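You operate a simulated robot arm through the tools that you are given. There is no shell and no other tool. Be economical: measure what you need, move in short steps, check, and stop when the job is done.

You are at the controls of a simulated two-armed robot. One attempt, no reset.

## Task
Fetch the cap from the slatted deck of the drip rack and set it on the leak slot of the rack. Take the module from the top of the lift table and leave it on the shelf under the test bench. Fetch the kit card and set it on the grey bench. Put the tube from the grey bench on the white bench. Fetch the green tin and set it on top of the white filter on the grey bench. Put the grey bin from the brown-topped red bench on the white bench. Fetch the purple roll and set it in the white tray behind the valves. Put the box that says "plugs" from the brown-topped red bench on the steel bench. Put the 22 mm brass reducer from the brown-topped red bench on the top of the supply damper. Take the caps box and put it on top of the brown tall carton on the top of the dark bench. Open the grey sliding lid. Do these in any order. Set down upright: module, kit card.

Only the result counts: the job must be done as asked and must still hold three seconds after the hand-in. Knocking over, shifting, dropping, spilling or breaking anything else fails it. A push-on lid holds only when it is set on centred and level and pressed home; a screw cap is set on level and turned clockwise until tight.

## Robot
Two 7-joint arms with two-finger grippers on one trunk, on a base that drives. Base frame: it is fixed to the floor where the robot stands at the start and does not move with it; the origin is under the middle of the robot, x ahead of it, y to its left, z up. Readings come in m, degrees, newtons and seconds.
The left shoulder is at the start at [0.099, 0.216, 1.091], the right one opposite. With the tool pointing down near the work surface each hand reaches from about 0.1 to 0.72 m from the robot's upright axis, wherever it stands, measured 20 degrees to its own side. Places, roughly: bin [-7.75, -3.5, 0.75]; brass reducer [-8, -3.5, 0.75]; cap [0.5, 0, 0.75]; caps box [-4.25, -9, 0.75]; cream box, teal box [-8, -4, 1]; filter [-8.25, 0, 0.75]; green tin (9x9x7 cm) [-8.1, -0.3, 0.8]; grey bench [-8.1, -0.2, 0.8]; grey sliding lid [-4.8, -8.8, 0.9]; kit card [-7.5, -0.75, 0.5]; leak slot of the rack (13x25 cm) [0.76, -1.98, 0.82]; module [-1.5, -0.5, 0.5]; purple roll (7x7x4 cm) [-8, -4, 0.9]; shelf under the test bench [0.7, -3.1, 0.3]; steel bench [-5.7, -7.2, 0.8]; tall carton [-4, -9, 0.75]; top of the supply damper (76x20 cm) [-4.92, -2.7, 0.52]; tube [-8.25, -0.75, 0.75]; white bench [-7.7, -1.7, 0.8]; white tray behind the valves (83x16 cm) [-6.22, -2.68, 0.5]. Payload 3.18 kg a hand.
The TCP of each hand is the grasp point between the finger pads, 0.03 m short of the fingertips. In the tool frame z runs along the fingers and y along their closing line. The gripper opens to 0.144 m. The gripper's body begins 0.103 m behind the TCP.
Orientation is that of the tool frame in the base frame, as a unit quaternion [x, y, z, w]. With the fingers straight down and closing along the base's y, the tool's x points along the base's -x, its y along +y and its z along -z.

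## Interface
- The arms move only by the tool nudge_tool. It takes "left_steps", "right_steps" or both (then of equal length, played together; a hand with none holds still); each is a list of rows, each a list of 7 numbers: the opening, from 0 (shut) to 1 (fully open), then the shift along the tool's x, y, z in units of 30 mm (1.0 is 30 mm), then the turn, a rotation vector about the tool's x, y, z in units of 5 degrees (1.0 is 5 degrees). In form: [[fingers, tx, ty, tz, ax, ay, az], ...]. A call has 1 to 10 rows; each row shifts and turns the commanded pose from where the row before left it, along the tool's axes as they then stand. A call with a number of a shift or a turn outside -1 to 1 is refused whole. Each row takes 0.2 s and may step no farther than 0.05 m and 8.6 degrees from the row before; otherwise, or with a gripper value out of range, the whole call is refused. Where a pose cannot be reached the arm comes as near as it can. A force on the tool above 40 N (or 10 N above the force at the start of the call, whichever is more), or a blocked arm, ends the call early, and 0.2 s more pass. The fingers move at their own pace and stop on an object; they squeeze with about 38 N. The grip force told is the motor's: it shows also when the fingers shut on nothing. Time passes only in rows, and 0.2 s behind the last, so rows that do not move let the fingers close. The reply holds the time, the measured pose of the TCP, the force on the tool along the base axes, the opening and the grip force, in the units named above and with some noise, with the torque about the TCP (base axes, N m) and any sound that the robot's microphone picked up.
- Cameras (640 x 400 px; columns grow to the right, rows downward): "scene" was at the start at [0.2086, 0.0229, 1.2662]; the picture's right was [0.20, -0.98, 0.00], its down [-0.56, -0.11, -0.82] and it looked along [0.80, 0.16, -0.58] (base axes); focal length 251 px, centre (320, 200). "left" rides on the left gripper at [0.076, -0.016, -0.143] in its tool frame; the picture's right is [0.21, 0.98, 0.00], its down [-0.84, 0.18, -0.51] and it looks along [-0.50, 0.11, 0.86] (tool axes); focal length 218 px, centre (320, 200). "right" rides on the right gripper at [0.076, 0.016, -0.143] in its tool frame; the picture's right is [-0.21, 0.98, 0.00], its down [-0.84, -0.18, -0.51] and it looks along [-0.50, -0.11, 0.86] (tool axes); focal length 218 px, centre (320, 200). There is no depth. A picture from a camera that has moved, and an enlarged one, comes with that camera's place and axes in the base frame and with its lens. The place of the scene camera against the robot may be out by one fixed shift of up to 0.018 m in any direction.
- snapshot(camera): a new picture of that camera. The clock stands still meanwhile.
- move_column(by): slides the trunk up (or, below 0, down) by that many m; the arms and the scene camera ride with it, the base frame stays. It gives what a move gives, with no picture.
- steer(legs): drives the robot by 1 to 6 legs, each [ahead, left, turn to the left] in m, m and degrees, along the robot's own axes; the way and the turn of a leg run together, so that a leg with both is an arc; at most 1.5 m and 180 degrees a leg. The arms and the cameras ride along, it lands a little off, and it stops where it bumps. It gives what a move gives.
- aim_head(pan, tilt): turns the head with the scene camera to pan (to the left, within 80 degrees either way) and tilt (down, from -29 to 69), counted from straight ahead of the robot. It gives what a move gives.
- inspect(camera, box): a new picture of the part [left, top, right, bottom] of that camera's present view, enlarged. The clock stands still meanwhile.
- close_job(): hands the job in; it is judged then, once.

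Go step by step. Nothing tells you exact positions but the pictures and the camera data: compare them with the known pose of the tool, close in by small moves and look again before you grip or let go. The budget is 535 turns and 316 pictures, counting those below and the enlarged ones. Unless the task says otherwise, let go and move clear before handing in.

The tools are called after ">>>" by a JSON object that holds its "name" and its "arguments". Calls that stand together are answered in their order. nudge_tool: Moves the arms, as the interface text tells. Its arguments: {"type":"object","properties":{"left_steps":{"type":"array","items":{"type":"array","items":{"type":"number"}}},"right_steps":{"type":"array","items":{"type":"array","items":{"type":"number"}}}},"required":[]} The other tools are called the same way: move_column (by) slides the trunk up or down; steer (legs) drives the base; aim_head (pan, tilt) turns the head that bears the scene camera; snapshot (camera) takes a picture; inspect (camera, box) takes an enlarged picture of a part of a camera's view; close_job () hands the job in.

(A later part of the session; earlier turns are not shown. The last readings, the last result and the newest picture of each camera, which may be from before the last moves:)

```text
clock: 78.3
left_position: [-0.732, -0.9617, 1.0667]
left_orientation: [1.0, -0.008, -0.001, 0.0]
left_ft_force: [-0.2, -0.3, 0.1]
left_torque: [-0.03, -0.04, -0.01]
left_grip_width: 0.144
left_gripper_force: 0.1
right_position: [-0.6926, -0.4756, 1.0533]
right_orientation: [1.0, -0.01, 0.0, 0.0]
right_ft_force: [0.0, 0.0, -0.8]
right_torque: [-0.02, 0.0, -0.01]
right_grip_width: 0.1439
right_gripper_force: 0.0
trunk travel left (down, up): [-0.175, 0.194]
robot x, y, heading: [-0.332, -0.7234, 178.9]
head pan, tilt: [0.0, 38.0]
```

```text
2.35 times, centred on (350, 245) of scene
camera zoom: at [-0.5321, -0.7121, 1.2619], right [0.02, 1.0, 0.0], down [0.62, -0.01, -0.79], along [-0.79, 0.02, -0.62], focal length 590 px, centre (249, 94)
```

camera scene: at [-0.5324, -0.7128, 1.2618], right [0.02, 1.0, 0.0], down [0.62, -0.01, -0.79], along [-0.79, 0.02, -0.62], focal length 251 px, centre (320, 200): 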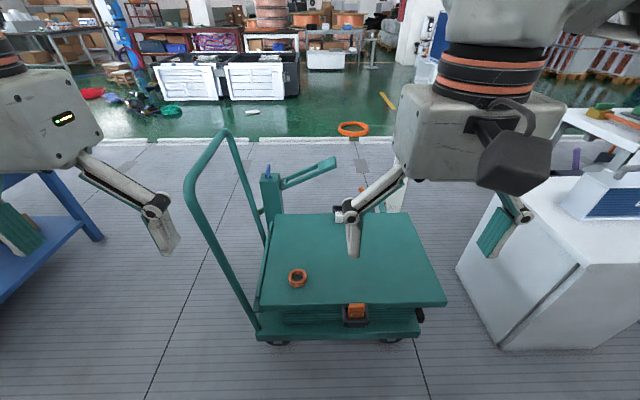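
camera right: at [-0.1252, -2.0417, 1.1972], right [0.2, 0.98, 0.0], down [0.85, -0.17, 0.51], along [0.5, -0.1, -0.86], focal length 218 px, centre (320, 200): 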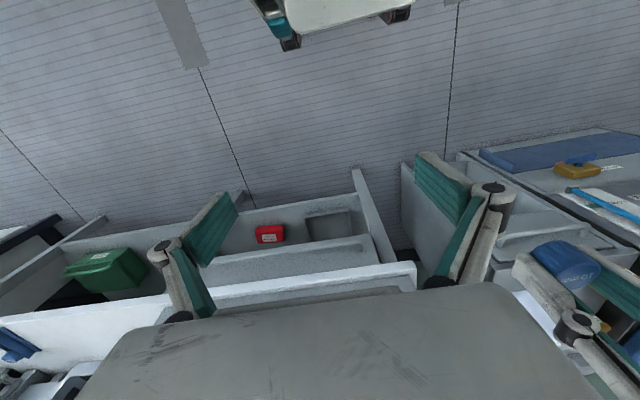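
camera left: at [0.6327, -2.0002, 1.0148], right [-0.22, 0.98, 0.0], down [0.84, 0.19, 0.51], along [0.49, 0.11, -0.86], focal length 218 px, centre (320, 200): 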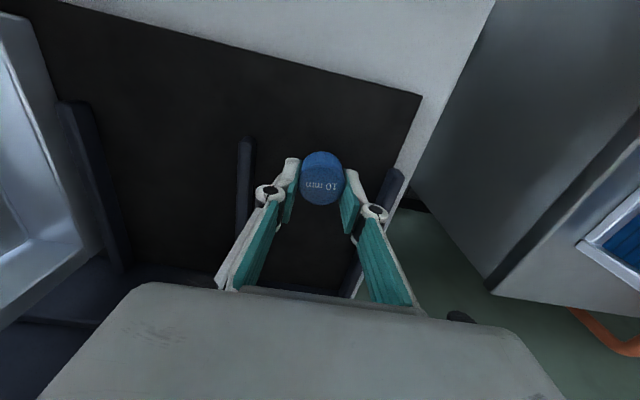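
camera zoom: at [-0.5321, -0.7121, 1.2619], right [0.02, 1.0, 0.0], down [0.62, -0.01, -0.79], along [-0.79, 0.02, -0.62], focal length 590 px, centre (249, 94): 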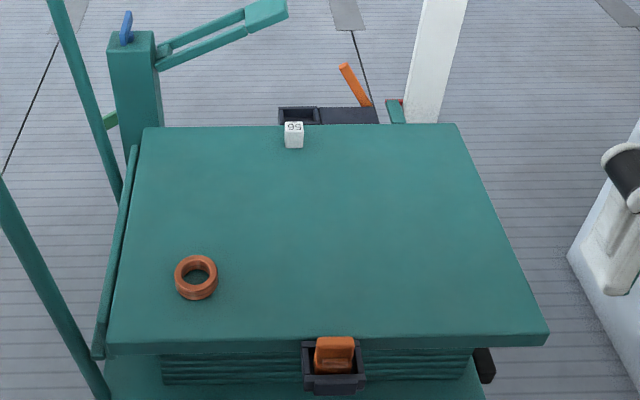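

The white cube marked "56" at about (−1.43, −0.60, 0.455) is the module, near the far edge. I'll pitch the right hand forward by 45° and raise the left one clear of the cart handle.

>>> {"name": "nudge_tool", "arguments": {"left_steps": [[0.3, 0.3, 0, -0.8, 0, 0, 0], [0.3, 0.3, 0, -0.8, 0, 0, 0], [0.3, 0.3, 0, -0.8, 0, 0, 0], [0.3, 0.3, 0, -0.8, 0, 0, 0], [0.3, 0.3, 0, -0.8, 0, 0, 0], [0.3, 0.3, 0, -0.8, 0, 0, 0], [0.3, 0.3, 0, -0.8, 0, 0, 0], [0.3, 0, 0, -0.8, 0, 0, 0], [0.3, 0, 0, -0.8, 0, 0, 0]], "right_steps": [[0.6, 0, 0.3, 0.2, 0, -1, 0], [0.6, 0, 0.3, 0.2, 0, -1, 0], [0.6, 0, 0.3, 0.2, 0, -1, 0], [0.6, 0, 0.3, 0.2, 0, -1, 0], [0.6, 0, 0.3, 0.2, 0, -1, 0], [0.6, 0, 0.3, 0.2, 0, -1, 0], [0.6, 0, 0, 0.2, 0, -1, 0], [0.6, 0, 0, 0.2, 0, -1, 0], [0.6, 0, 0, 0.2, 0, -1, 0]]}}

>>> {"name": "steer", "arguments": {"legs": [[0.26, 0, 1.1]]}}

>>> {"name": "snapshot", "arguments": {"camera": "scene"}}

>>> {"name": "snapshot", "arguments": {"camera": "right"}}

```text
clock: 80.3
left_position: [-0.6661, -0.9531, 1.2703]
left_orientation: [1.0, -0.006, -0.001, -0.001]
left_ft_force: [0.1, 0.3, -0.4]
left_torque: [-0.01, 0.03, 0.0]
left_grip_width: 0.0433
left_gripper_force: 0.1
left hand out of reach, approached as far as the arm can: row 9
right_position: [-0.7805, -0.5758, 1.0673]
right_orientation: [0.924, -0.011, -0.382, -0.006]
right_ft_force: [-0.5, -0.3, -0.2]
right_torque: [0.01, 0.04, 0.01]
right_grip_width: 0.0862
right_gripper_force: 0.0
right hand out of reach, approached as far as the arm can: row 4, 5, 6, 7, 8, 9
trunk travel left (down, up): [-0.175, 0.194]
robot x, y, heading: [-0.3304, -0.7182, 178.7]
head pan, tilt: [0.0, 38.0]
```

```text
clock: 82.1
left_position: [-0.9131, -0.9595, 1.2697]
left_orientation: [1.0, 0.008, 0.0, -0.002]
left_ft_force: [-0.2, 0.5, 0.8]
left_torque: [0.0, -0.03, 0.03]
left_grip_width: 0.0431
left_gripper_force: 0.1
right_position: [-1.0383, -0.5846, 1.0678]
right_orientation: [0.924, 0.001, -0.382, 0.0]
right_ft_force: [-0.3, -1.0, -0.5]
right_torque: [0.02, -0.02, -0.02]
right_grip_width: 0.0863
right_gripper_force: 0.1
trunk travel left (down, up): [-0.175, 0.194]
robot x, y, heading: [-0.5848, -0.7218, -179.8]
head pan, tilt: [0.0, 38.0]
```

```text
287 pictures are left
camera scene: at [-0.7867, -0.7156, 1.2618], right [0.0, 1.0, 0.0], down [0.62, 0.0, -0.79], along [-0.79, 0.0, -0.62], focal length 251 px, centre (320, 200)
```

scene: 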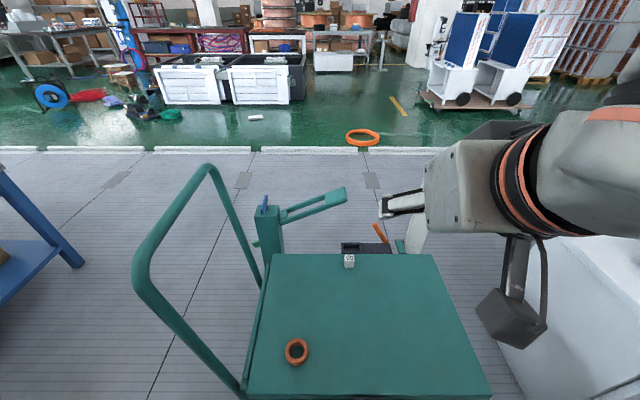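

```text
286 pictures are left
camera right: at [-0.8822, -0.6012, 1.1152], right [-0.15, -0.98, 0.15], down [-0.24, 0.18, 0.95], along [-0.96, 0.1, -0.26], focal length 218 px, centre (320, 200)
```

right: 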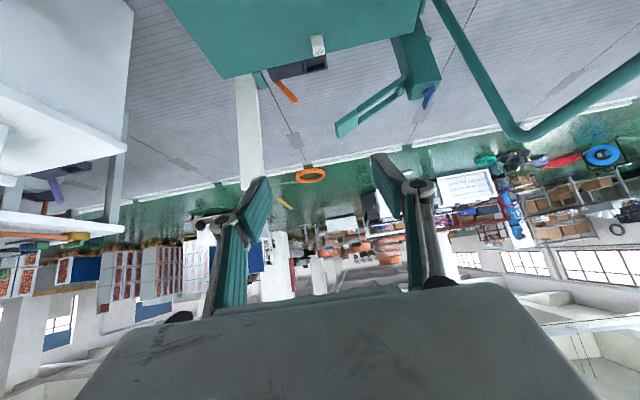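

The module is confirmed at about (−1.43, −0.605). I'll lower the trunk, come a little closer and bring the right hand down toward it.

>>> {"name": "move_column", "arguments": {"by": -0.165}}

>>> {"name": "steer", "arguments": {"legs": [[0.05, 0, 0]]}}

>>> {"name": "nudge_tool", "arguments": {"right_steps": [[0.6, 0, 0.1, 1, 0, 0, 0], [0.6, 0, 0.1, 1, 0, 0, 0], [0.6, 0, 0.1, 1, 0, 0, 0], [0.6, 0, 0.1, 1, 0, 0, 0], [0.6, 0, 0.1, 1, 0, 0, 0], [0.6, 0, 0.1, 1, 0, 0, 0], [0.6, 0, 0, 1, 0, 0, 0], [0.6, 0, 0, 1, 0, 0, 0]]}}

>>> {"name": "snapshot", "arguments": {"camera": "right"}}

>>> {"name": "snapshot", "arguments": {"camera": "scene"}}

```text
clock: 84.0
left_position: [-1.0522, -0.9592, 0.9783]
left_orientation: [0.97, 0.007, 0.241, -0.002]
left_ft_force: [1.0, -0.7, 0.7]
left_torque: [0.04, 0.03, 0.0]
left_grip_width: 0.0431
left_gripper_force: 0.0
right_position: [-1.0638, -0.5864, 0.7019]
right_orientation: [0.995, 0.001, -0.095, -0.002]
right_ft_force: [-0.5, -0.2, 0.0]
right_torque: [0.04, 0.02, -0.04]
right_grip_width: 0.0865
right_gripper_force: 0.1
trunk travel left (down, up): [-0.01, 0.359]
robot x, y, heading: [-0.5882, -0.719, -179.6]
head pan, tilt: [0.0, 38.0]
```

```text
clock: 84.9
left_position: [-1.102, -0.9588, 0.9765]
left_orientation: [0.97, 0.008, 0.244, -0.001]
left_ft_force: [0.0, -0.1, 0.4]
left_torque: [-0.01, -0.03, -0.01]
left_grip_width: 0.0431
left_gripper_force: 0.1
right_position: [-1.1126, -0.5857, 0.7008]
right_orientation: [0.996, 0.002, -0.093, -0.002]
right_ft_force: [0.1, 0.5, 0.0]
right_torque: [0.0, 0.0, 0.0]
right_grip_width: 0.0863
right_gripper_force: 0.0
trunk travel left (down, up): [-0.01, 0.359]
robot x, y, heading: [-0.6351, -0.7206, -179.8]
head pan, tilt: [0.0, 38.0]
```

```text
clock: 86.7
left_position: [-1.0979, -0.9567, 0.9815]
left_orientation: [0.971, 0.007, 0.238, -0.001]
left_ft_force: [-0.1, -0.6, 1.3]
left_torque: [-0.06, 0.1, 0.01]
left_grip_width: 0.0433
left_gripper_force: 0.1
right_position: [-1.1566, -0.5962, 0.4919]
right_orientation: [0.995, -0.005, -0.099, -0.006]
right_ft_force: [2.3, 19.9, 12.0]
right_torque: [-2.17, -0.12, 0.37]
right_grip_width: 0.0339
right_gripper_force: 22.2
trunk travel left (down, up): [-0.01, 0.359]
robot x, y, heading: [-0.6355, -0.7206, 180.0]
head pan, tilt: [0.0, 38.0]
stopped in row 8 (right hand): the force on the tool passed its limit at 66 N (the readings are from after the stop); the commanded pose is now the measured one
```

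```text
285 pictures are left
camera right: at [-1.0526, -0.6159, 0.6161], right [-0.22, -0.98, 0.03], down [-0.72, 0.18, 0.67], along [-0.66, 0.12, -0.74], focal length 218 px, centre (320, 200)
```

right: 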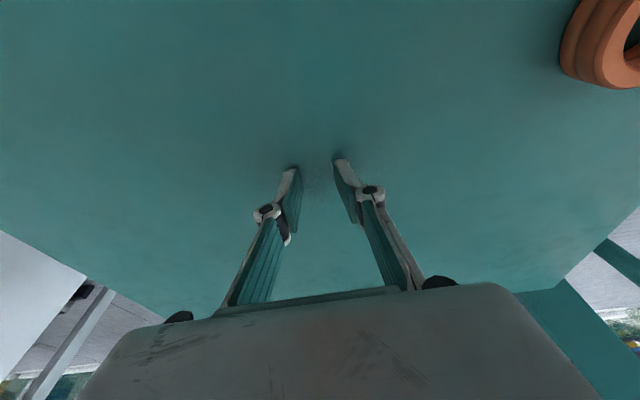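

```text
284 pictures are left
camera scene: at [-0.9941, -0.7138, 1.0588], right [0.0, 1.0, 0.0], down [0.61, 0.0, -0.79], along [-0.79, 0.0, -0.61], focal length 251 px, centre (320, 200)
```

scene: 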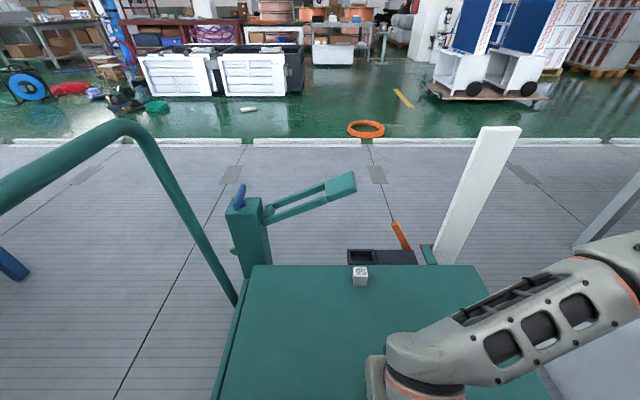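

Leaning the trunk pitched the hands down, and the fingers touched the platform. The cube still stands. I'll lift, then pitch the hand to about 41° again.

>>> {"name": "nudge_tool", "arguments": {"right_steps": [[0.5, 0, 0, -1, 0, 0, 0], [0.5, 0, 0, -1, 0, 0, 0], [0.5, 0, 0, -1, 0, 0, 0], [0.5, 0, 0, -0.5, 0, -1, 0], [0.5, 0, 0, -0.5, 0, -1, 0], [0.5, 0, 0, 0, 0, -1, 0], [0.5, 0, 0, 0, 0, -1, 0], [0.5, 0, 0, 0, 0, -1, 0], [0.5, 0, 0, 0, 0, -1, 0]]}}

>>> {"name": "snapshot", "arguments": {"camera": "right"}}

>>> {"name": "inspect", "arguments": {"camera": "scene", "box": [220, 200, 440, 340]}}

```text
clock: 88.7
left_position: [-1.1018, -0.9567, 0.976]
left_orientation: [0.97, 0.007, 0.243, 0.0]
left_ft_force: [0.1, 0.8, -0.2]
left_torque: [-0.09, -0.06, -0.01]
left_grip_width: 0.0431
left_gripper_force: 0.0
right_position: [-1.1628, -0.6053, 0.5917]
right_orientation: [0.937, -0.044, -0.345, -0.002]
right_ft_force: [0.2, 0.2, 0.0]
right_torque: [-0.05, 0.01, -0.01]
right_grip_width: 0.072
right_gripper_force: 0.0
right hand out of reach, approached as far as the arm can: row 6, 7, 8, 9
trunk travel left (down, up): [-0.01, 0.359]
robot x, y, heading: [-0.6316, -0.7201, -180.1]
head pan, tilt: [0.0, 38.0]
```

```text
283 pictures are left
camera right: at [-1.0135, -0.6311, 0.6522], right [-0.24, -0.96, 0.16], down [-0.29, 0.23, 0.93], along [-0.93, 0.18, -0.34], focal length 218 px, centre (320, 200)
```

right: 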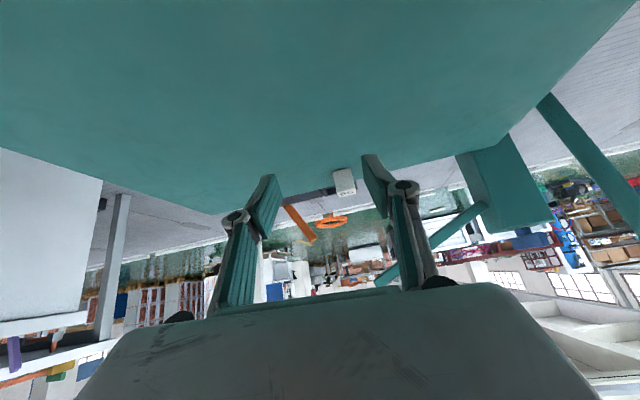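

```text
2.86 times, centred on (330, 270) of scene
camera zoom: at [-1.0001, -0.7148, 1.0546], right [0.0, 1.0, 0.0], down [0.62, 0.0, -0.79], along [-0.79, 0.0, -0.62], focal length 716 px, centre (291, 0)
```

zoom: 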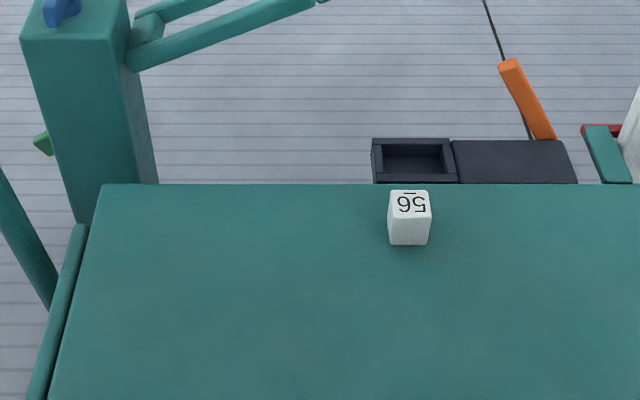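

The module's "56" faces up, centred at about (−1.40, −0.606, 0.485). I'll line up and come in along the finger axis.

>>> {"name": "nudge_tool", "arguments": {"right_steps": [[0.6, -0.93, 0.14, 0, 0, 0, 0], [0.6, -0.93, 0.14, 0, 0, 0, 0], [0.6, -0.93, 0.14, 0, 0, 0, 0], [0.6, -0.93, 0.14, 0, 0, 0, 0], [0.6, 0, 0, 1, 0, 0, 0], [0.6, 0, 0, 1, 0, 0, 0], [0.6, 0, 0, 1, 0, 0, 0], [0.6, 0, 0, 1, 0, 0, 0], [0.6, 0, 0, 0.7, 0, 0, 0]]}}

>>> {"name": "snapshot", "arguments": {"camera": "right"}}

>>> {"name": "snapshot", "arguments": {"camera": "scene"}}

```text
clock: 90.7
left_position: [-1.1017, -0.9592, 0.9762]
left_orientation: [0.97, 0.007, 0.244, -0.001]
left_ft_force: [-0.5, 0.2, -0.1]
left_torque: [-0.01, -0.02, -0.01]
left_grip_width: 0.0432
left_gripper_force: 0.2
right_position: [-1.3258, -0.6393, 0.5573]
right_orientation: [0.938, 0.002, -0.348, 0.0]
right_ft_force: [-1.2, -0.4, 1.2]
right_torque: [0.0, -0.02, -0.02]
right_grip_width: 0.0864
right_gripper_force: 0.1
trunk travel left (down, up): [-0.01, 0.359]
robot x, y, heading: [-0.6373, -0.7239, -180.1]
head pan, tilt: [0.0, 38.0]
```

```text
281 pictures are left
camera right: at [-1.1747, -0.6554, 0.6151], right [-0.16, -0.98, 0.13], down [-0.31, 0.18, 0.93], along [-0.94, 0.11, -0.33], focal length 218 px, centre (320, 200)
```

right: 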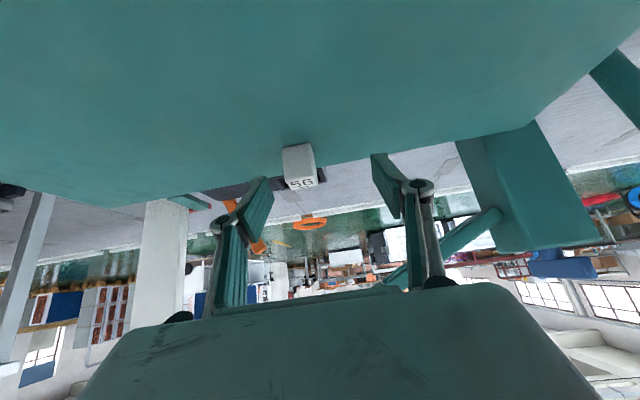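

```text
280 pictures are left
camera scene: at [-1.0001, -0.7159, 1.0545], right [0.0, 1.0, 0.0], down [0.62, 0.0, -0.79], along [-0.79, 0.0, -0.62], focal length 251 px, centre (320, 200)
```

scene: 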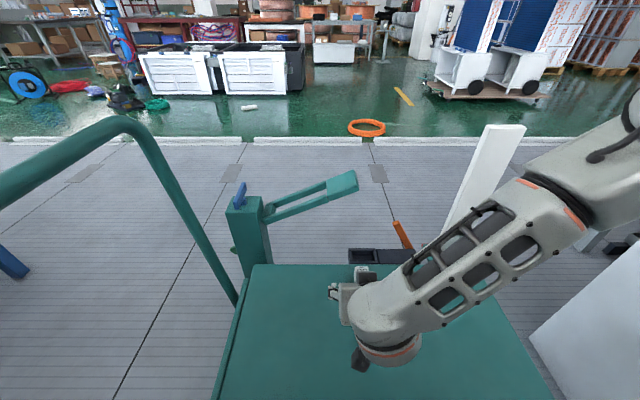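

I need 33 mm to the right and about 10 cm along the fingers. I'll correct and close in.

>>> {"name": "nudge_tool", "arguments": {"right_steps": [[0.6, -0.3, -0.6, 0, 0, 0, 0], [0.6, -0.3, -0.5, 0.5, 0, 0, 0], [0.6, 0, 0, 0.9, 0, 0, 0]]}}

>>> {"name": "snapshot", "arguments": {"camera": "right"}}

```text
clock: 91.5
left_position: [-1.1031, -0.9587, 0.9761]
left_orientation: [0.97, 0.007, 0.244, -0.001]
left_ft_force: [-0.6, 0.3, -0.2]
left_torque: [0.0, 0.01, 0.03]
left_grip_width: 0.0432
left_gripper_force: 0.0
right_position: [-1.3664, -0.6078, 0.5333]
right_orientation: [0.938, 0.001, -0.347, -0.001]
right_ft_force: [-0.1, 0.0, 0.8]
right_torque: [-0.02, -0.01, -0.03]
right_grip_width: 0.0863
right_gripper_force: 0.0
trunk travel left (down, up): [-0.01, 0.359]
robot x, y, heading: [-0.6308, -0.7171, -179.8]
head pan, tilt: [0.0, 38.0]
```

```text
279 pictures are left
camera right: at [-1.2149, -0.6234, 0.5927], right [-0.16, -0.98, 0.13], down [-0.31, 0.18, 0.93], along [-0.94, 0.11, -0.33], focal length 218 px, centre (320, 200)
```

right: 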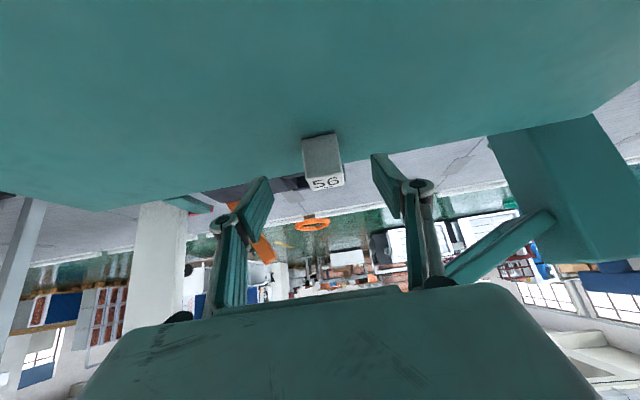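

Aligned. I'll go in 58 mm and close.

>>> {"name": "nudge_tool", "arguments": {"right_steps": [[0.6, -0.1, 0, 1, 0, 0, 0], [0.6, -0.1, 0, 0.85, 0, 0, 0], [0.2, 0, 0, 0, 0, 0, 0], [0, 0, 0, 0, 0, 0, 0], [0, 0, 0, 0, 0, 0, 0]]}}

>>> {"name": "snapshot", "arguments": {"camera": "right"}}

```text
clock: 92.7
left_position: [-1.1013, -0.9592, 0.9763]
left_orientation: [0.97, 0.008, 0.244, -0.002]
left_ft_force: [0.2, -0.1, 1.1]
left_torque: [0.03, 0.01, 0.02]
left_grip_width: 0.0432
left_gripper_force: 0.0
right_position: [-1.4079, -0.6066, 0.4965]
right_orientation: [0.938, 0.0, -0.348, -0.001]
right_ft_force: [-0.1, -0.5, -0.2]
right_torque: [0.03, -0.02, 0.0]
right_grip_width: 0.035
right_gripper_force: 37.7
trunk travel left (down, up): [-0.01, 0.359]
robot x, y, heading: [-0.6351, -0.7225, -179.8]
head pan, tilt: [0.0, 38.0]
```

```text
278 pictures are left
camera right: at [-1.2562, -0.6222, 0.5555], right [-0.16, -0.98, 0.13], down [-0.31, 0.18, 0.93], along [-0.94, 0.11, -0.33], focal length 218 px, centre (320, 200)
```

right: 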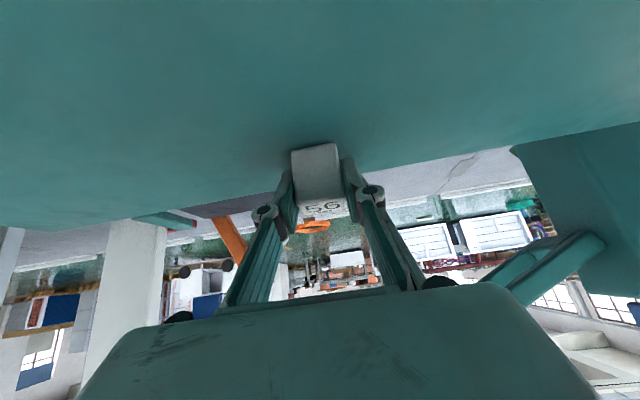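

Gripped at 35 mm. I'll lift it straight up and then pull back.

>>> {"name": "nudge_tool", "arguments": {"right_steps": [[0, -0.4, 0, -0.45, 0, 0, 0], [0, -0.6, 0, -0.7, 0, 0, 0], [0, -0.6, 0, -0.7, 0, 0, 0], [0, -0.6, 0, -0.7, 0, 0, 0], [0, 0, 0, -1, 0, 0, 0], [0, 0, 0, -1, 0, 0, 0], [0, 0, 0, -1, 0, 0, 0], [0, 0, 0, -1, 0, 0, 0], [0, 0, 0, -1, 0, 0, 0]]}}

>>> {"name": "move_column", "arguments": {"by": 0.16}}

>>> {"name": "steer", "arguments": {"legs": [[-0.3, 0, 0]]}}

>>> {"name": "snapshot", "arguments": {"camera": "scene"}}

```text
clock: 94.7
left_position: [-1.1017, -0.9588, 0.9759]
left_orientation: [0.97, 0.007, 0.243, -0.001]
left_ft_force: [0.2, 0.4, -0.3]
left_torque: [0.0, 0.01, 0.0]
left_grip_width: 0.0432
left_gripper_force: 0.2
right_position: [-1.311, -0.607, 0.711]
right_orientation: [0.937, 0.002, -0.348, -0.001]
right_ft_force: [-0.2, 0.0, -0.1]
right_torque: [0.04, 0.01, -0.02]
right_grip_width: 0.0348
right_gripper_force: 38.3
trunk travel left (down, up): [-0.01, 0.359]
robot x, y, heading: [-0.6331, -0.7215, -179.7]
head pan, tilt: [0.0, 38.0]
```

```text
clock: 96.5
left_position: [-0.9506, -0.9581, 1.2723]
left_orientation: [1.0, 0.008, -0.008, -0.005]
left_ft_force: [0.3, -0.3, 0.1]
left_torque: [0.01, -0.02, -0.01]
left_grip_width: 0.0432
left_gripper_force: 0.1
right_position: [-1.3104, -0.6073, 0.8685]
right_orientation: [0.938, 0.0, -0.346, -0.001]
right_ft_force: [-0.6, -0.6, -0.7]
right_torque: [-0.01, 0.0, 0.0]
right_grip_width: 0.0349
right_gripper_force: 37.9
trunk travel left (down, up): [-0.17, 0.199]
robot x, y, heading: [-0.635, -0.7212, -179.9]
head pan, tilt: [0.0, 38.0]
```

```text
clock: 98.6
left_position: [-0.6458, -0.9566, 1.2736]
left_orientation: [1.0, 0.009, -0.008, -0.003]
left_ft_force: [-0.4, 0.1, -0.6]
left_torque: [0.02, 0.05, -0.03]
left_grip_width: 0.0433
left_gripper_force: 0.0
right_position: [-1.0085, -0.6055, 0.8715]
right_orientation: [0.938, 0.002, -0.347, 0.0]
right_ft_force: [-0.5, 0.4, -1.1]
right_torque: [-0.03, 0.03, 0.01]
right_grip_width: 0.035
right_gripper_force: 37.7
trunk travel left (down, up): [-0.17, 0.199]
robot x, y, heading: [-0.3296, -0.7174, -179.8]
head pan, tilt: [0.0, 38.0]
```

```text
277 pictures are left
camera scene: at [-0.5365, -0.715, 1.2563], right [0.0, 1.0, 0.0], down [0.62, 0.0, -0.79], along [-0.79, 0.0, -0.62], focal length 251 px, centre (320, 200)
```

scene: 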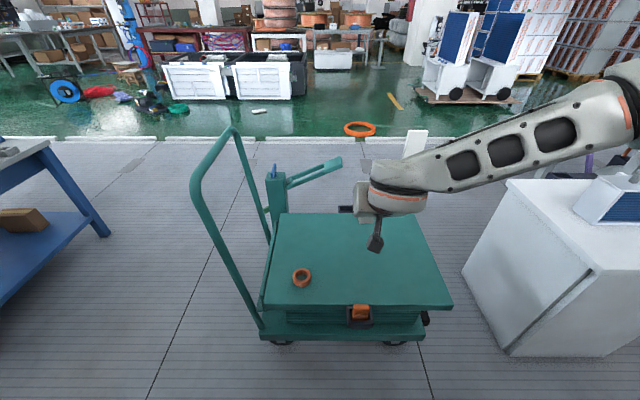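

The trunk move kept the hand pose this time. I'll retract both hands, turn right by 180° and drive along to the test bench.

>>> {"name": "nudge_tool", "arguments": {"left_steps": [[0.3, 0, 0, 0.8, 0, 0, 0], [0.3, 0, 0, 0.8, 0, 0, 0], [0.3, 0, 0, 0.8, 0, 0, 0], [0.3, 0, 0, 0.8, 0, 0, 0], [0.3, 0, 0, 0, 0, 0, 0], [0.3, 0, 0, 0, 0, 0, 0]], "right_steps": [[0, 0.5, 0, -0.95, 0, 0, 0], [0, 0.5, 0, -0.95, 0, 0, 0], [0, 0.5, 0, -0.95, 0, 0, 0], [0, 0.5, 0, -0.95, 0, 0, 0], [0, 0.5, 0, -0.95, 0, 0, 0], [0, 0.5, 0, -0.95, 0, 0, 0]]}}

>>> {"name": "steer", "arguments": {"legs": [[0, 0, -90], [0, 0, -90], [0, -1.0, 0], [0, -1.1, 0]]}}

>>> {"name": "aim_head", "arguments": {"pan": 0, "tilt": 38}}

>>> {"name": "snapshot", "arguments": {"camera": "scene"}}

```text
clock: 100.0
left_position: [-0.6472, -0.9567, 1.1776]
left_orientation: [1.0, 0.009, -0.01, -0.003]
left_ft_force: [0.7, 0.2, -0.4]
left_torque: [0.0, 0.0, -0.01]
left_grip_width: 0.0434
left_gripper_force: 0.0
right_position: [-0.8262, -0.6059, 0.9426]
right_orientation: [0.937, 0.002, -0.349, -0.001]
right_ft_force: [0.0, 0.0, -0.6]
right_torque: [0.01, 0.02, -0.01]
right_grip_width: 0.0352
right_gripper_force: 38.4
trunk travel left (down, up): [-0.17, 0.199]
robot x, y, heading: [-0.3323, -0.7203, -179.8]
head pan, tilt: [0.0, 38.0]
```

```text
clock: 126.2
left_position: [0.0271, -2.5752, 1.1762]
left_orientation: [-0.015, 1.0, -0.004, 0.009]
left_ft_force: [-0.2, -0.6, 0.1]
left_torque: [0.01, 0.01, 0.01]
left_grip_width: 0.0433
left_gripper_force: 0.0
right_position: [0.2098, -2.9228, 0.9419]
right_orientation: [-0.007, 0.937, 0.001, 0.348]
right_ft_force: [-0.4, -0.5, 0.7]
right_torque: [0.02, 0.01, 0.02]
right_grip_width: 0.035
right_gripper_force: 37.8
trunk travel left (down, up): [-0.17, 0.199]
robot x, y, heading: [-0.2871, -2.8126, 1.1]
head pan, tilt: [0.0, 38.0]
```

```text
clock: 126.8
left_position: [0.0268, -2.5743, 1.1765]
left_orientation: [-0.015, 1.0, -0.003, 0.009]
left_ft_force: [-0.3, -1.0, 0.0]
left_torque: [0.03, 0.03, 0.02]
left_grip_width: 0.0431
left_gripper_force: 0.1
right_position: [0.2096, -2.9235, 0.9418]
right_orientation: [-0.007, 0.938, 0.002, 0.347]
right_ft_force: [0.3, 0.1, -0.6]
right_torque: [-0.01, -0.01, -0.05]
right_grip_width: 0.035
right_gripper_force: 38.4
trunk travel left (down, up): [-0.17, 0.199]
robot x, y, heading: [-0.2882, -2.8118, 0.7]
head pan, tilt: [0.0, 38.0]
```

```text
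276 pictures are left
camera scene: at [-0.0734, -2.8058, 1.2563], right [0.02, -1.0, 0.0], down [-0.62, -0.01, -0.79], along [0.79, 0.01, -0.62], focal length 251 px, centre (320, 200)
```

scene: 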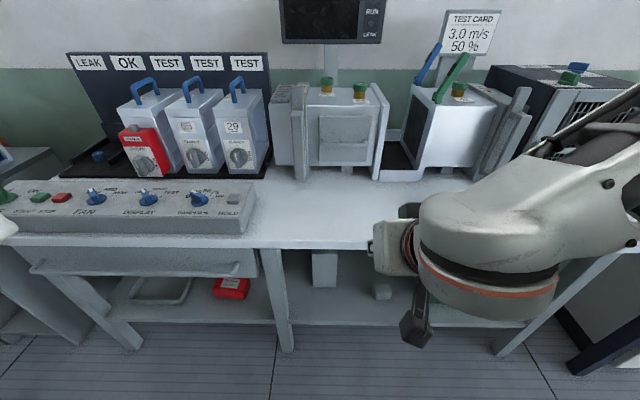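

There is a free spot on the shelf in front of the white block, near (0.455, −2.86). I'll lower the trunk and hand in front of the bench first, then drive in under it.

>>> {"name": "move_column", "arguments": {"by": -0.16}}

>>> {"name": "nudge_tool", "arguments": {"right_steps": [[0, 0.65, 0, 0.76, 0, 0, 0], [0, 0.65, 0, 0.76, 0, 0, 0], [0, 0.65, 0, 0.76, 0, 0, 0], [0, 0.65, 0, 0.76, 0, 0, 0], [0, 0.65, 0, 0.76, 0, 0, 0], [0, 0.65, 0, 0.76, 0, 0, 0], [0, 0.65, 0, 0.76, 0, 0, 0], [0, 0.65, 0, 0.76, 0, 0, 0], [0, 0.65, 0, 0.76, 0, 0, 0], [0, 0.65, 0, 0.76, 0, 0, 0]]}}

>>> {"name": "snapshot", "arguments": {"camera": "right"}}

>>> {"name": "snapshot", "arguments": {"camera": "scene"}}

```text
clock: 128.6
left_position: [0.0256, -2.5743, 1.0172]
left_orientation: [-0.015, 1.0, -0.003, 0.01]
left_ft_force: [-0.5, -0.5, -0.4]
left_torque: [-0.02, -0.02, 0.02]
left_grip_width: 0.0432
left_gripper_force: 0.1
right_position: [0.1752, -2.9233, 0.6074]
right_orientation: [-0.007, 0.995, -0.001, 0.099]
right_ft_force: [-0.4, -0.7, -0.5]
right_torque: [0.01, -0.04, 0.0]
right_grip_width: 0.0349
right_gripper_force: 38.3
trunk travel left (down, up): [-0.01, 0.359]
robot x, y, heading: [-0.2869, -2.8144, 1.0]
head pan, tilt: [0.0, 38.0]
```

```text
clock: 130.1
left_position: [0.0267, -2.5732, 1.0159]
left_orientation: [-0.014, 1.0, -0.003, 0.009]
left_ft_force: [0.0, 0.2, 0.2]
left_torque: [0.06, 0.05, -0.03]
left_grip_width: 0.0432
left_gripper_force: 0.0
right_position: [0.0854, -2.9201, 0.4452]
right_orientation: [-0.009, 0.995, 0.003, 0.099]
right_ft_force: [5.3, 6.8, 22.9]
right_torque: [-0.7, 3.46, -0.87]
right_grip_width: 0.035
right_gripper_force: 38.1
right hand out of reach, approached as far as the arm can: row 1, 7
trunk travel left (down, up): [-0.01, 0.359]
robot x, y, heading: [-0.2873, -2.813, 1.0]
head pan, tilt: [0.0, 38.0]
stopped in row 7 (right hand): the force on the tool passed its limit at 124 N (the readings are from after the stop); the commanded pose is now the measured one
```

```text
275 pictures are left
camera right: at [-0.0178, -2.9073, 0.5693], right [0.18, 0.98, 0.05], down [0.73, -0.17, 0.66], along [0.66, -0.09, -0.75], focal length 218 px, centre (320, 200)
```

right: 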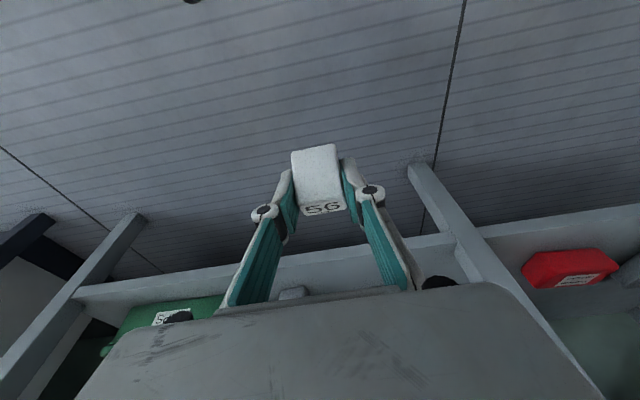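

```text
274 pictures are left
camera scene: at [0.0863, -2.8033, 1.0551], right [0.02, -1.0, 0.0], down [-0.62, -0.01, -0.79], along [0.79, 0.01, -0.62], focal length 251 px, centre (320, 200)
```

scene: 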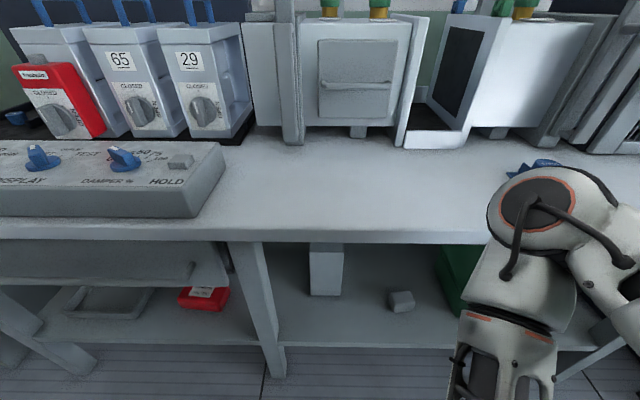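

The hand touched my own base while moving down so close in. I'll go forward first, pitch the fingers up again and check.

>>> {"name": "nudge_tool", "arguments": {"right_steps": [[0, -1, 0, 0, 0, 0, 0], [0, -1, 0, 0, 0, 0, 0], [0, -1, 0, 0, 0, 0, 0], [0, -0.9, 0, 0.2, 0, -1, 0], [0, -0.6, 0, 0.2, 0, -1, 0], [0, 0, 0, 0, 0, -1, 0], [0, 0, 0, 0, 0, -1, 0], [0, 0, 0, 0, 0, -1, 0], [0, 0, 0, 0, 0, -0.8, 0]]}}

>>> {"name": "snapshot", "arguments": {"camera": "right"}}

>>> {"name": "snapshot", "arguments": {"camera": "scene"}}

```text
clock: 132.0
left_position: [0.026, -2.5751, 1.0162]
left_orientation: [-0.015, 1.0, -0.003, 0.009]
left_ft_force: [0.4, -1.8, 0.4]
left_torque: [0.02, -0.01, 0.0]
left_grip_width: 0.0433
left_gripper_force: 0.0
right_position: [0.2609, -2.9474, 0.4836]
right_orientation: [0.1, 0.949, -0.028, 0.296]
right_ft_force: [0.5, -0.2, -0.6]
right_torque: [0.01, 0.01, 0.02]
right_grip_width: 0.0349
right_gripper_force: 38.2
right hand out of reach, approached as far as the arm can: row 6, 7, 8, 9
trunk travel left (down, up): [-0.01, 0.359]
robot x, y, heading: [-0.2859, -2.8151, 0.9]
head pan, tilt: [0.0, 38.0]
stopped in row 9 (right hand): the arm was blocked; the commanded pose is now the measured one
```

```text
273 pictures are left
camera right: at [0.123, -2.9019, 0.5587], right [0.37, 0.92, 0.13], down [0.36, -0.27, 0.89], along [0.86, -0.29, -0.43], focal length 218 px, centre (320, 200)
```

right: 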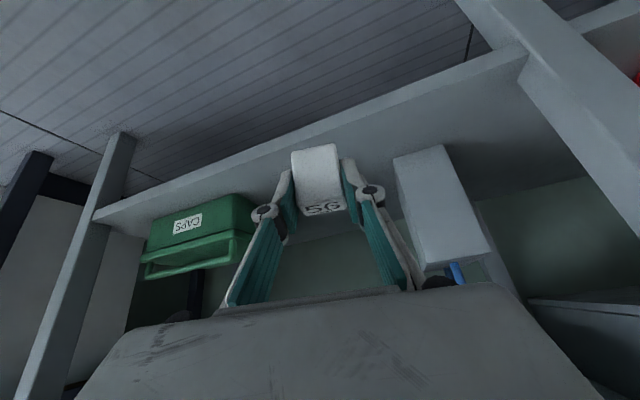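

```text
272 pictures are left
camera scene: at [0.0871, -2.804, 1.0545], right [0.01, -1.0, 0.0], down [-0.62, -0.01, -0.79], along [0.79, 0.01, -0.62], focal length 251 px, centre (320, 200)
```

scene: 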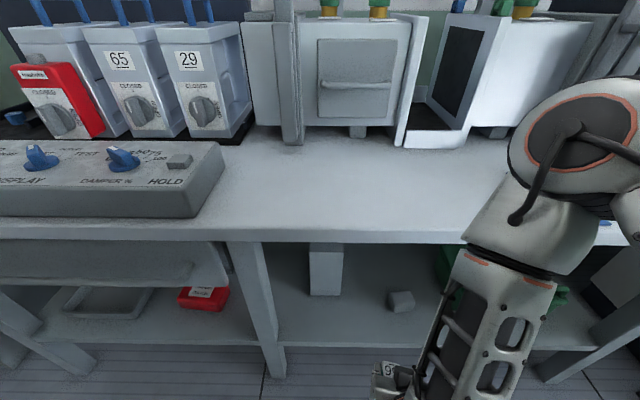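

The elbow is crowding the bench top. I'll back off so the arm can reach in straighter, with the trunk a bit higher.

>>> {"name": "steer", "arguments": {"legs": [[-0.17, 0.1, -0.9]]}}

>>> {"name": "move_column", "arguments": {"by": 0.06}}

>>> {"name": "snapshot", "arguments": {"camera": "scene"}}

```text
clock: 133.6
left_position: [-0.1449, -2.4788, 1.0161]
left_orientation: [-0.008, 1.0, -0.003, 0.009]
left_ft_force: [-0.3, -0.3, 0.0]
left_torque: [0.01, -0.02, 0.04]
left_grip_width: 0.0432
left_gripper_force: 0.1
right_position: [0.0853, -2.8558, 0.4853]
right_orientation: [0.106, 0.948, -0.029, 0.299]
right_ft_force: [0.3, -0.3, 0.8]
right_torque: [-0.03, 0.01, 0.02]
right_grip_width: 0.0348
right_gripper_force: 38.0
trunk travel left (down, up): [-0.01, 0.359]
robot x, y, heading: [-0.4611, -2.7114, -0.0]
head pan, tilt: [0.0, 38.0]
```

```text
clock: 134.6
left_position: [-0.142, -2.4803, 1.0752]
left_orientation: [-0.008, 1.0, -0.003, 0.008]
left_ft_force: [-0.1, 0.3, -0.8]
left_torque: [-0.05, 0.08, 0.02]
left_grip_width: 0.0434
left_gripper_force: 0.1
right_position: [0.0845, -2.8543, 0.5437]
right_orientation: [0.106, 0.949, -0.031, 0.296]
right_ft_force: [0.1, -0.6, -1.2]
right_torque: [0.03, 0.02, -0.02]
right_grip_width: 0.0347
right_gripper_force: 38.3
trunk travel left (down, up): [-0.07, 0.299]
robot x, y, heading: [-0.46, -2.7194, -0.2]
head pan, tilt: [0.0, 38.0]
```

```text
271 pictures are left
camera scene: at [-0.1388, -2.7094, 1.1321], right [0.0, -1.0, 0.0], down [-0.62, 0.0, -0.79], along [0.79, 0.0, -0.62], focal length 251 px, centre (320, 200)
```

scene: 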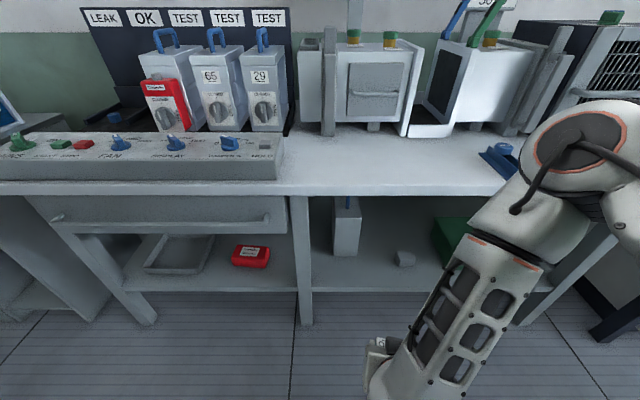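

I'll extend forward with a small pitch correction.

>>> {"name": "nudge_tool", "arguments": {"right_steps": [[0, -0.75, 0.2, 0.68, 0, -0.16, 0], [0, -0.75, 0.2, 0.68, 0, -0.16, 0], [0, -0.75, 0.2, 0.68, 0, -0.16, 0], [0, -0.75, 0.2, 0.68, 0, -0.16, 0], [0, -0.75, 0.2, 0.68, 0, -0.16, 0], [0, -0.75, 0.2, 0.68, 0, -0.16, 0], [0, -0.75, 0.2, 0.68, 0, -0.16, 0]]}}

>>> {"name": "snapshot", "arguments": {"camera": "scene"}}

>>> {"name": "snapshot", "arguments": {"camera": "right"}}

```text
clock: 136.2
left_position: [-0.1447, -2.4794, 1.0761]
left_orientation: [-0.008, 1.0, -0.003, 0.009]
left_ft_force: [-0.2, 0.5, -0.3]
left_torque: [0.0, 0.0, -0.01]
left_grip_width: 0.0432
left_gripper_force: 0.0
right_position: [0.3019, -2.861, 0.5277]
right_orientation: [0.105, 0.933, -0.036, 0.343]
right_ft_force: [-0.5, 0.0, -0.4]
right_torque: [0.01, 0.01, -0.02]
right_grip_width: 0.035
right_gripper_force: 38.2
trunk travel left (down, up): [-0.07, 0.299]
robot x, y, heading: [-0.4621, -2.7137, -0.1]
head pan, tilt: [0.0, 38.0]
```

```text
270 pictures are left
camera scene: at [-0.1404, -2.7091, 1.133], right [0.0, -1.0, 0.0], down [-0.62, 0.0, -0.79], along [0.79, 0.0, -0.62], focal length 251 px, centre (320, 200)
```

scene: 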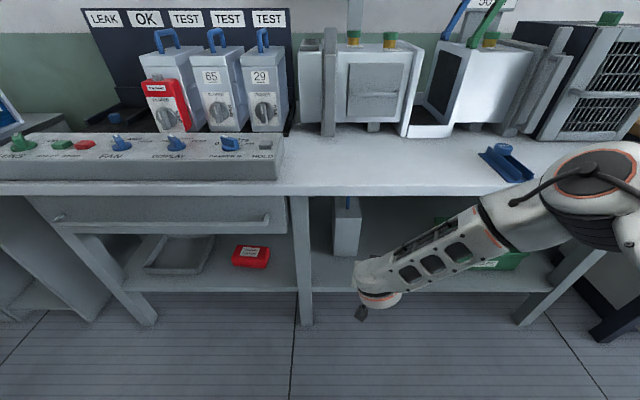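

```text
269 pictures are left
camera right: at [0.1585, -2.8124, 0.5869], right [0.37, 0.92, 0.14], down [0.27, -0.25, 0.93], along [0.89, -0.31, -0.34], focal length 218 px, centre (320, 200)
```

right: 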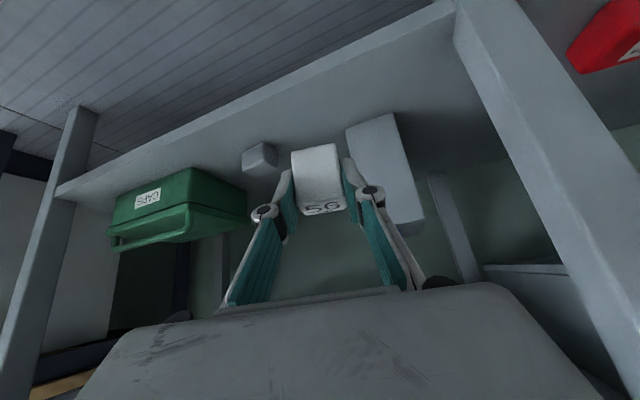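

Upright pitch is restored. I'll lower the module to just above shelf height in front of the edge and look.

>>> {"name": "nudge_tool", "arguments": {"right_steps": [[0, 0.65, 0, 0.76, 0, 0, 0], [0, 0.65, 0, 0.76, 0, 0, 0], [0, 0.65, 0, 0.76, 0, 0, 0], [0, 0.65, 0, 0.76, 0, 0, 0]]}}

>>> {"name": "snapshot", "arguments": {"camera": "right"}}

>>> {"name": "snapshot", "arguments": {"camera": "scene"}}

```text
clock: 137.2
left_position: [-0.144, -2.4788, 1.0752]
left_orientation: [-0.008, 1.0, -0.004, 0.008]
left_ft_force: [0.2, 0.3, 0.1]
left_torque: [-0.01, 0.01, 0.02]
left_grip_width: 0.0432
left_gripper_force: 0.1
right_position: [0.3009, -2.8602, 0.406]
right_orientation: [0.104, 0.933, -0.035, 0.343]
right_ft_force: [0.7, -1.0, -0.4]
right_torque: [0.01, 0.03, -0.01]
right_grip_width: 0.0349
right_gripper_force: 38.2
trunk travel left (down, up): [-0.07, 0.299]
robot x, y, heading: [-0.4642, -2.7144, 0.3]
head pan, tilt: [0.0, 38.0]
```

```text
268 pictures are left
camera right: at [0.1583, -2.8121, 0.4664], right [0.37, 0.92, 0.14], down [0.27, -0.25, 0.93], along [0.89, -0.31, -0.34], focal length 218 px, centre (320, 200)
```

right: 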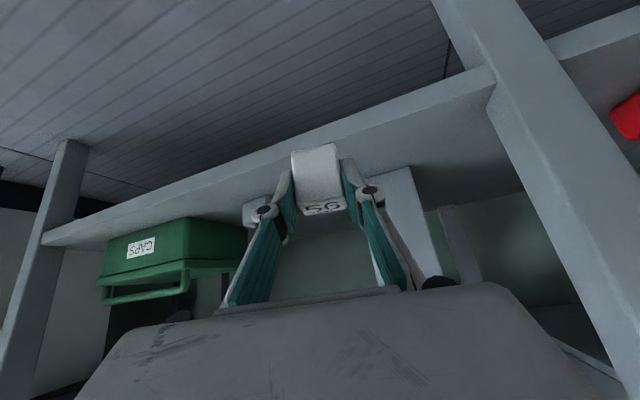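

```text
267 pictures are left
camera scene: at [-0.14, -2.7092, 1.1328], right [0.0, -1.0, 0.0], down [-0.62, 0.0, -0.79], along [0.79, 0.0, -0.62], focal length 251 px, centre (320, 200)
```

scene: 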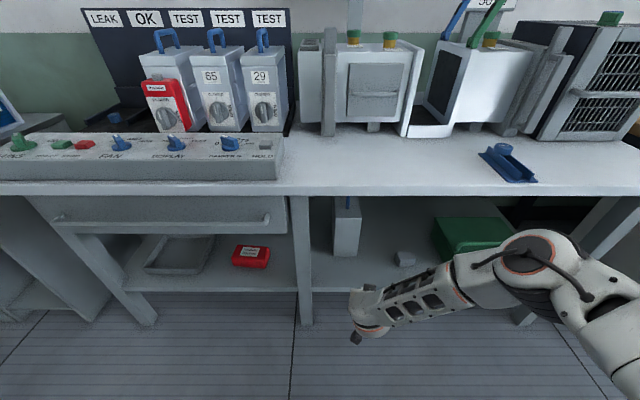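

The shelf top is around z 0.32, and the module bottom is at 0.374. I'll extend the arm over the shelf rather than driving.

>>> {"name": "nudge_tool", "arguments": {"right_steps": [[0, -0.743, 0.218, 0.633, 0, 0, 0], [0, -0.743, 0.218, 0.633, 0, 0, 0], [0, -0.743, 0.218, 0.633, 0, 0, 0], [0, -0.743, 0.218, 0.633, 0, 0, 0], [0, -0.743, 0.218, 0.633, 0, 0, 0]]}}

>>> {"name": "snapshot", "arguments": {"camera": "right"}}

>>> {"name": "snapshot", "arguments": {"camera": "scene"}}

```text
clock: 138.4
left_position: [-0.1441, -2.4814, 1.0771]
left_orientation: [-0.006, 1.0, -0.003, 0.01]
left_ft_force: [0.2, -0.3, -0.2]
left_torque: [0.05, -0.05, 0.0]
left_grip_width: 0.0429
left_gripper_force: 0.0
right_position: [0.4354, -2.8717, 0.4117]
right_orientation: [0.105, 0.933, -0.034, 0.343]
right_ft_force: [-0.9, -0.1, -0.4]
right_torque: [-0.02, -0.08, -0.02]
right_grip_width: 0.0346
right_gripper_force: 37.9
right hand out of reach, approached as far as the arm can: row 5
trunk travel left (down, up): [-0.07, 0.299]
robot x, y, heading: [-0.4634, -2.7164, 0.0]
head pan, tilt: [0.0, 38.0]
```

```text
266 pictures are left
camera right: at [0.292, -2.8228, 0.472], right [0.37, 0.92, 0.14], down [0.27, -0.25, 0.93], along [0.89, -0.31, -0.34], focal length 218 px, centre (320, 200)
```

right: 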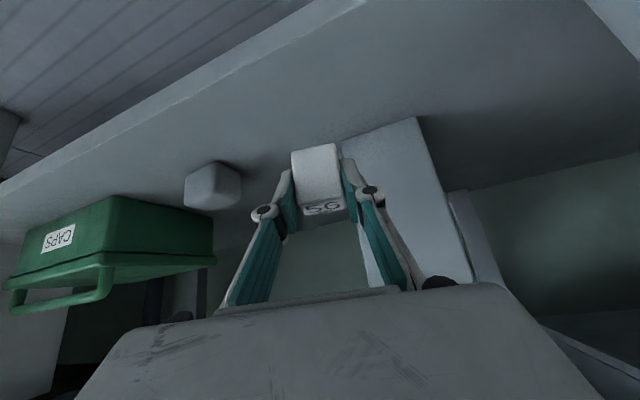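

```text
265 pictures are left
camera scene: at [-0.1411, -2.7109, 1.1334], right [0.0, -1.0, 0.0], down [-0.62, 0.0, -0.79], along [0.79, 0.0, -0.62], focal length 251 px, centre (320, 200)
```

scene: 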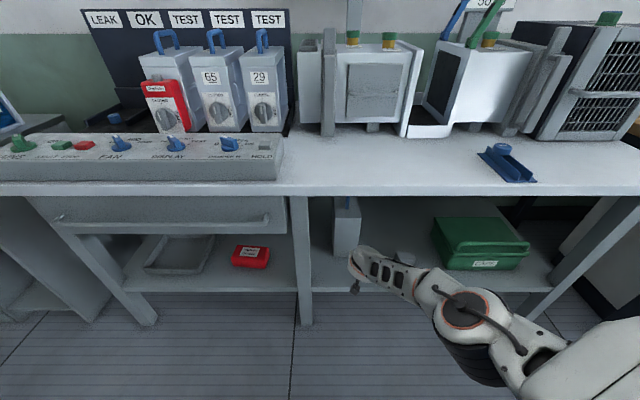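

Module is over the shelf with the block about 9 cm behind. I'll inch the base forward 2.5 cm for margin and then lower to contact.

>>> {"name": "steer", "arguments": {"legs": [[0.03, 0, 0]]}}

>>> {"name": "nudge_tool", "arguments": {"right_steps": [[0, 0.65, 0, 0.76, 0, 0, 0], [0, 0.3, 0, 0.35, 0, 0, 0], [0, 0.16, 0, 0.19, 0, 0, 0], [0, 0.13, 0, 0.15, 0, 0, 0], [0, 0.13, 0, 0.15, 0, 0, 0], [0, 0.13, 0, 0.15, 0, 0, 0]]}}

>>> {"name": "snapshot", "arguments": {"camera": "right"}}

```text
clock: 139.2
left_position: [-0.1143, -2.4783, 1.0765]
left_orientation: [-0.008, 1.0, -0.004, 0.009]
left_ft_force: [0.2, 0.6, -0.8]
left_torque: [-0.01, 0.01, 0.01]
left_grip_width: 0.0432
left_gripper_force: 0.1
right_position: [0.4643, -2.8695, 0.4113]
right_orientation: [0.105, 0.933, -0.035, 0.343]
right_ft_force: [-0.8, -0.7, -2.1]
right_torque: [0.01, -0.01, -0.02]
right_grip_width: 0.035
right_gripper_force: 37.8
trunk travel left (down, up): [-0.07, 0.299]
robot x, y, heading: [-0.4339, -2.7167, -0.1]
head pan, tilt: [0.0, 38.0]
```

```text
clock: 140.6
left_position: [-0.1139, -2.4794, 1.0769]
left_orientation: [-0.009, 1.0, -0.004, 0.01]
left_ft_force: [-0.2, 0.0, -0.1]
left_torque: [0.01, 0.01, -0.01]
left_grip_width: 0.0432
left_gripper_force: 0.0
right_position: [0.4436, -2.8811, 0.3764]
right_orientation: [0.105, 0.933, -0.035, 0.343]
right_ft_force: [0.7, -1.1, -0.2]
right_torque: [0.04, 0.02, -0.02]
right_grip_width: 0.035
right_gripper_force: 37.9
right hand out of reach, approached as far as the arm can: row 1, 2, 3, 4, 5, 6
trunk travel left (down, up): [-0.07, 0.299]
robot x, y, heading: [-0.4312, -2.7154, 0.2]
head pan, tilt: [0.0, 38.0]
```

```text
264 pictures are left
camera right: at [0.3007, -2.8327, 0.435], right [0.37, 0.92, 0.14], down [0.26, -0.25, 0.93], along [0.89, -0.31, -0.34], focal length 218 px, centre (320, 200)
```

right: 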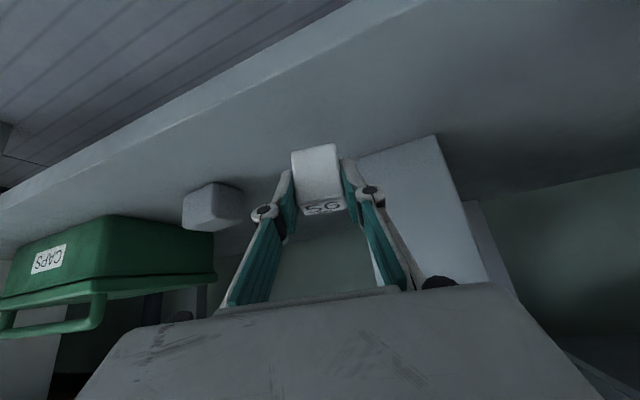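

The arm is at its reach limit. I'll drop the trunk slightly to give it slack.

>>> {"name": "nudge_tool", "arguments": {"right_steps": [[0, 0.37, -0.1, -0.32, 0, 0, 0], [0, -0.33, 0, -0.38, 0, 0, 0]]}}

>>> {"name": "move_column", "arguments": {"by": -0.02}}

>>> {"name": "snapshot", "arguments": {"camera": "right"}}

```text
clock: 141.2
left_position: [-0.1157, -2.4782, 1.0765]
left_orientation: [-0.008, 1.0, -0.004, 0.01]
left_ft_force: [-1.0, -1.1, 1.0]
left_torque: [0.01, -0.02, 0.0]
left_grip_width: 0.0435
left_gripper_force: 0.1
right_position: [0.4299, -2.8826, 0.3913]
right_orientation: [0.106, 0.932, -0.035, 0.344]
right_ft_force: [-0.8, -0.3, -0.6]
right_torque: [-0.04, 0.02, 0.0]
right_grip_width: 0.0351
right_gripper_force: 37.7
trunk travel left (down, up): [-0.07, 0.299]
robot x, y, heading: [-0.4308, -2.7132, 0.0]
head pan, tilt: [0.0, 38.0]
```

```text
clock: 141.9
left_position: [-0.1168, -2.4795, 1.0568]
left_orientation: [-0.008, 1.0, -0.003, 0.011]
left_ft_force: [-0.6, -0.3, 1.0]
left_torque: [-0.01, -0.08, -0.02]
left_grip_width: 0.0432
left_gripper_force: 0.1
right_position: [0.4296, -2.8805, 0.3757]
right_orientation: [0.106, 0.932, -0.035, 0.345]
right_ft_force: [-0.2, 0.5, 0.7]
right_torque: [0.02, 0.07, 0.03]
right_grip_width: 0.0349
right_gripper_force: 38.1
trunk travel left (down, up): [-0.05, 0.319]
robot x, y, heading: [-0.429, -2.714, -0.1]
head pan, tilt: [0.0, 38.0]
```

```text
263 pictures are left
camera right: at [0.2862, -2.8317, 0.4333], right [0.37, 0.92, 0.14], down [0.26, -0.25, 0.93], along [0.89, -0.31, -0.33], focal length 218 px, centre (320, 200)
```

right: 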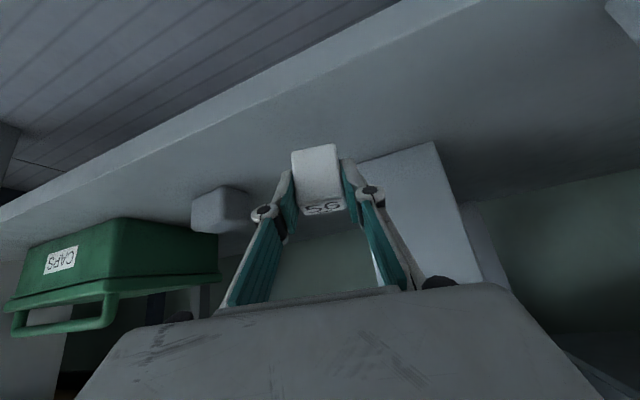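

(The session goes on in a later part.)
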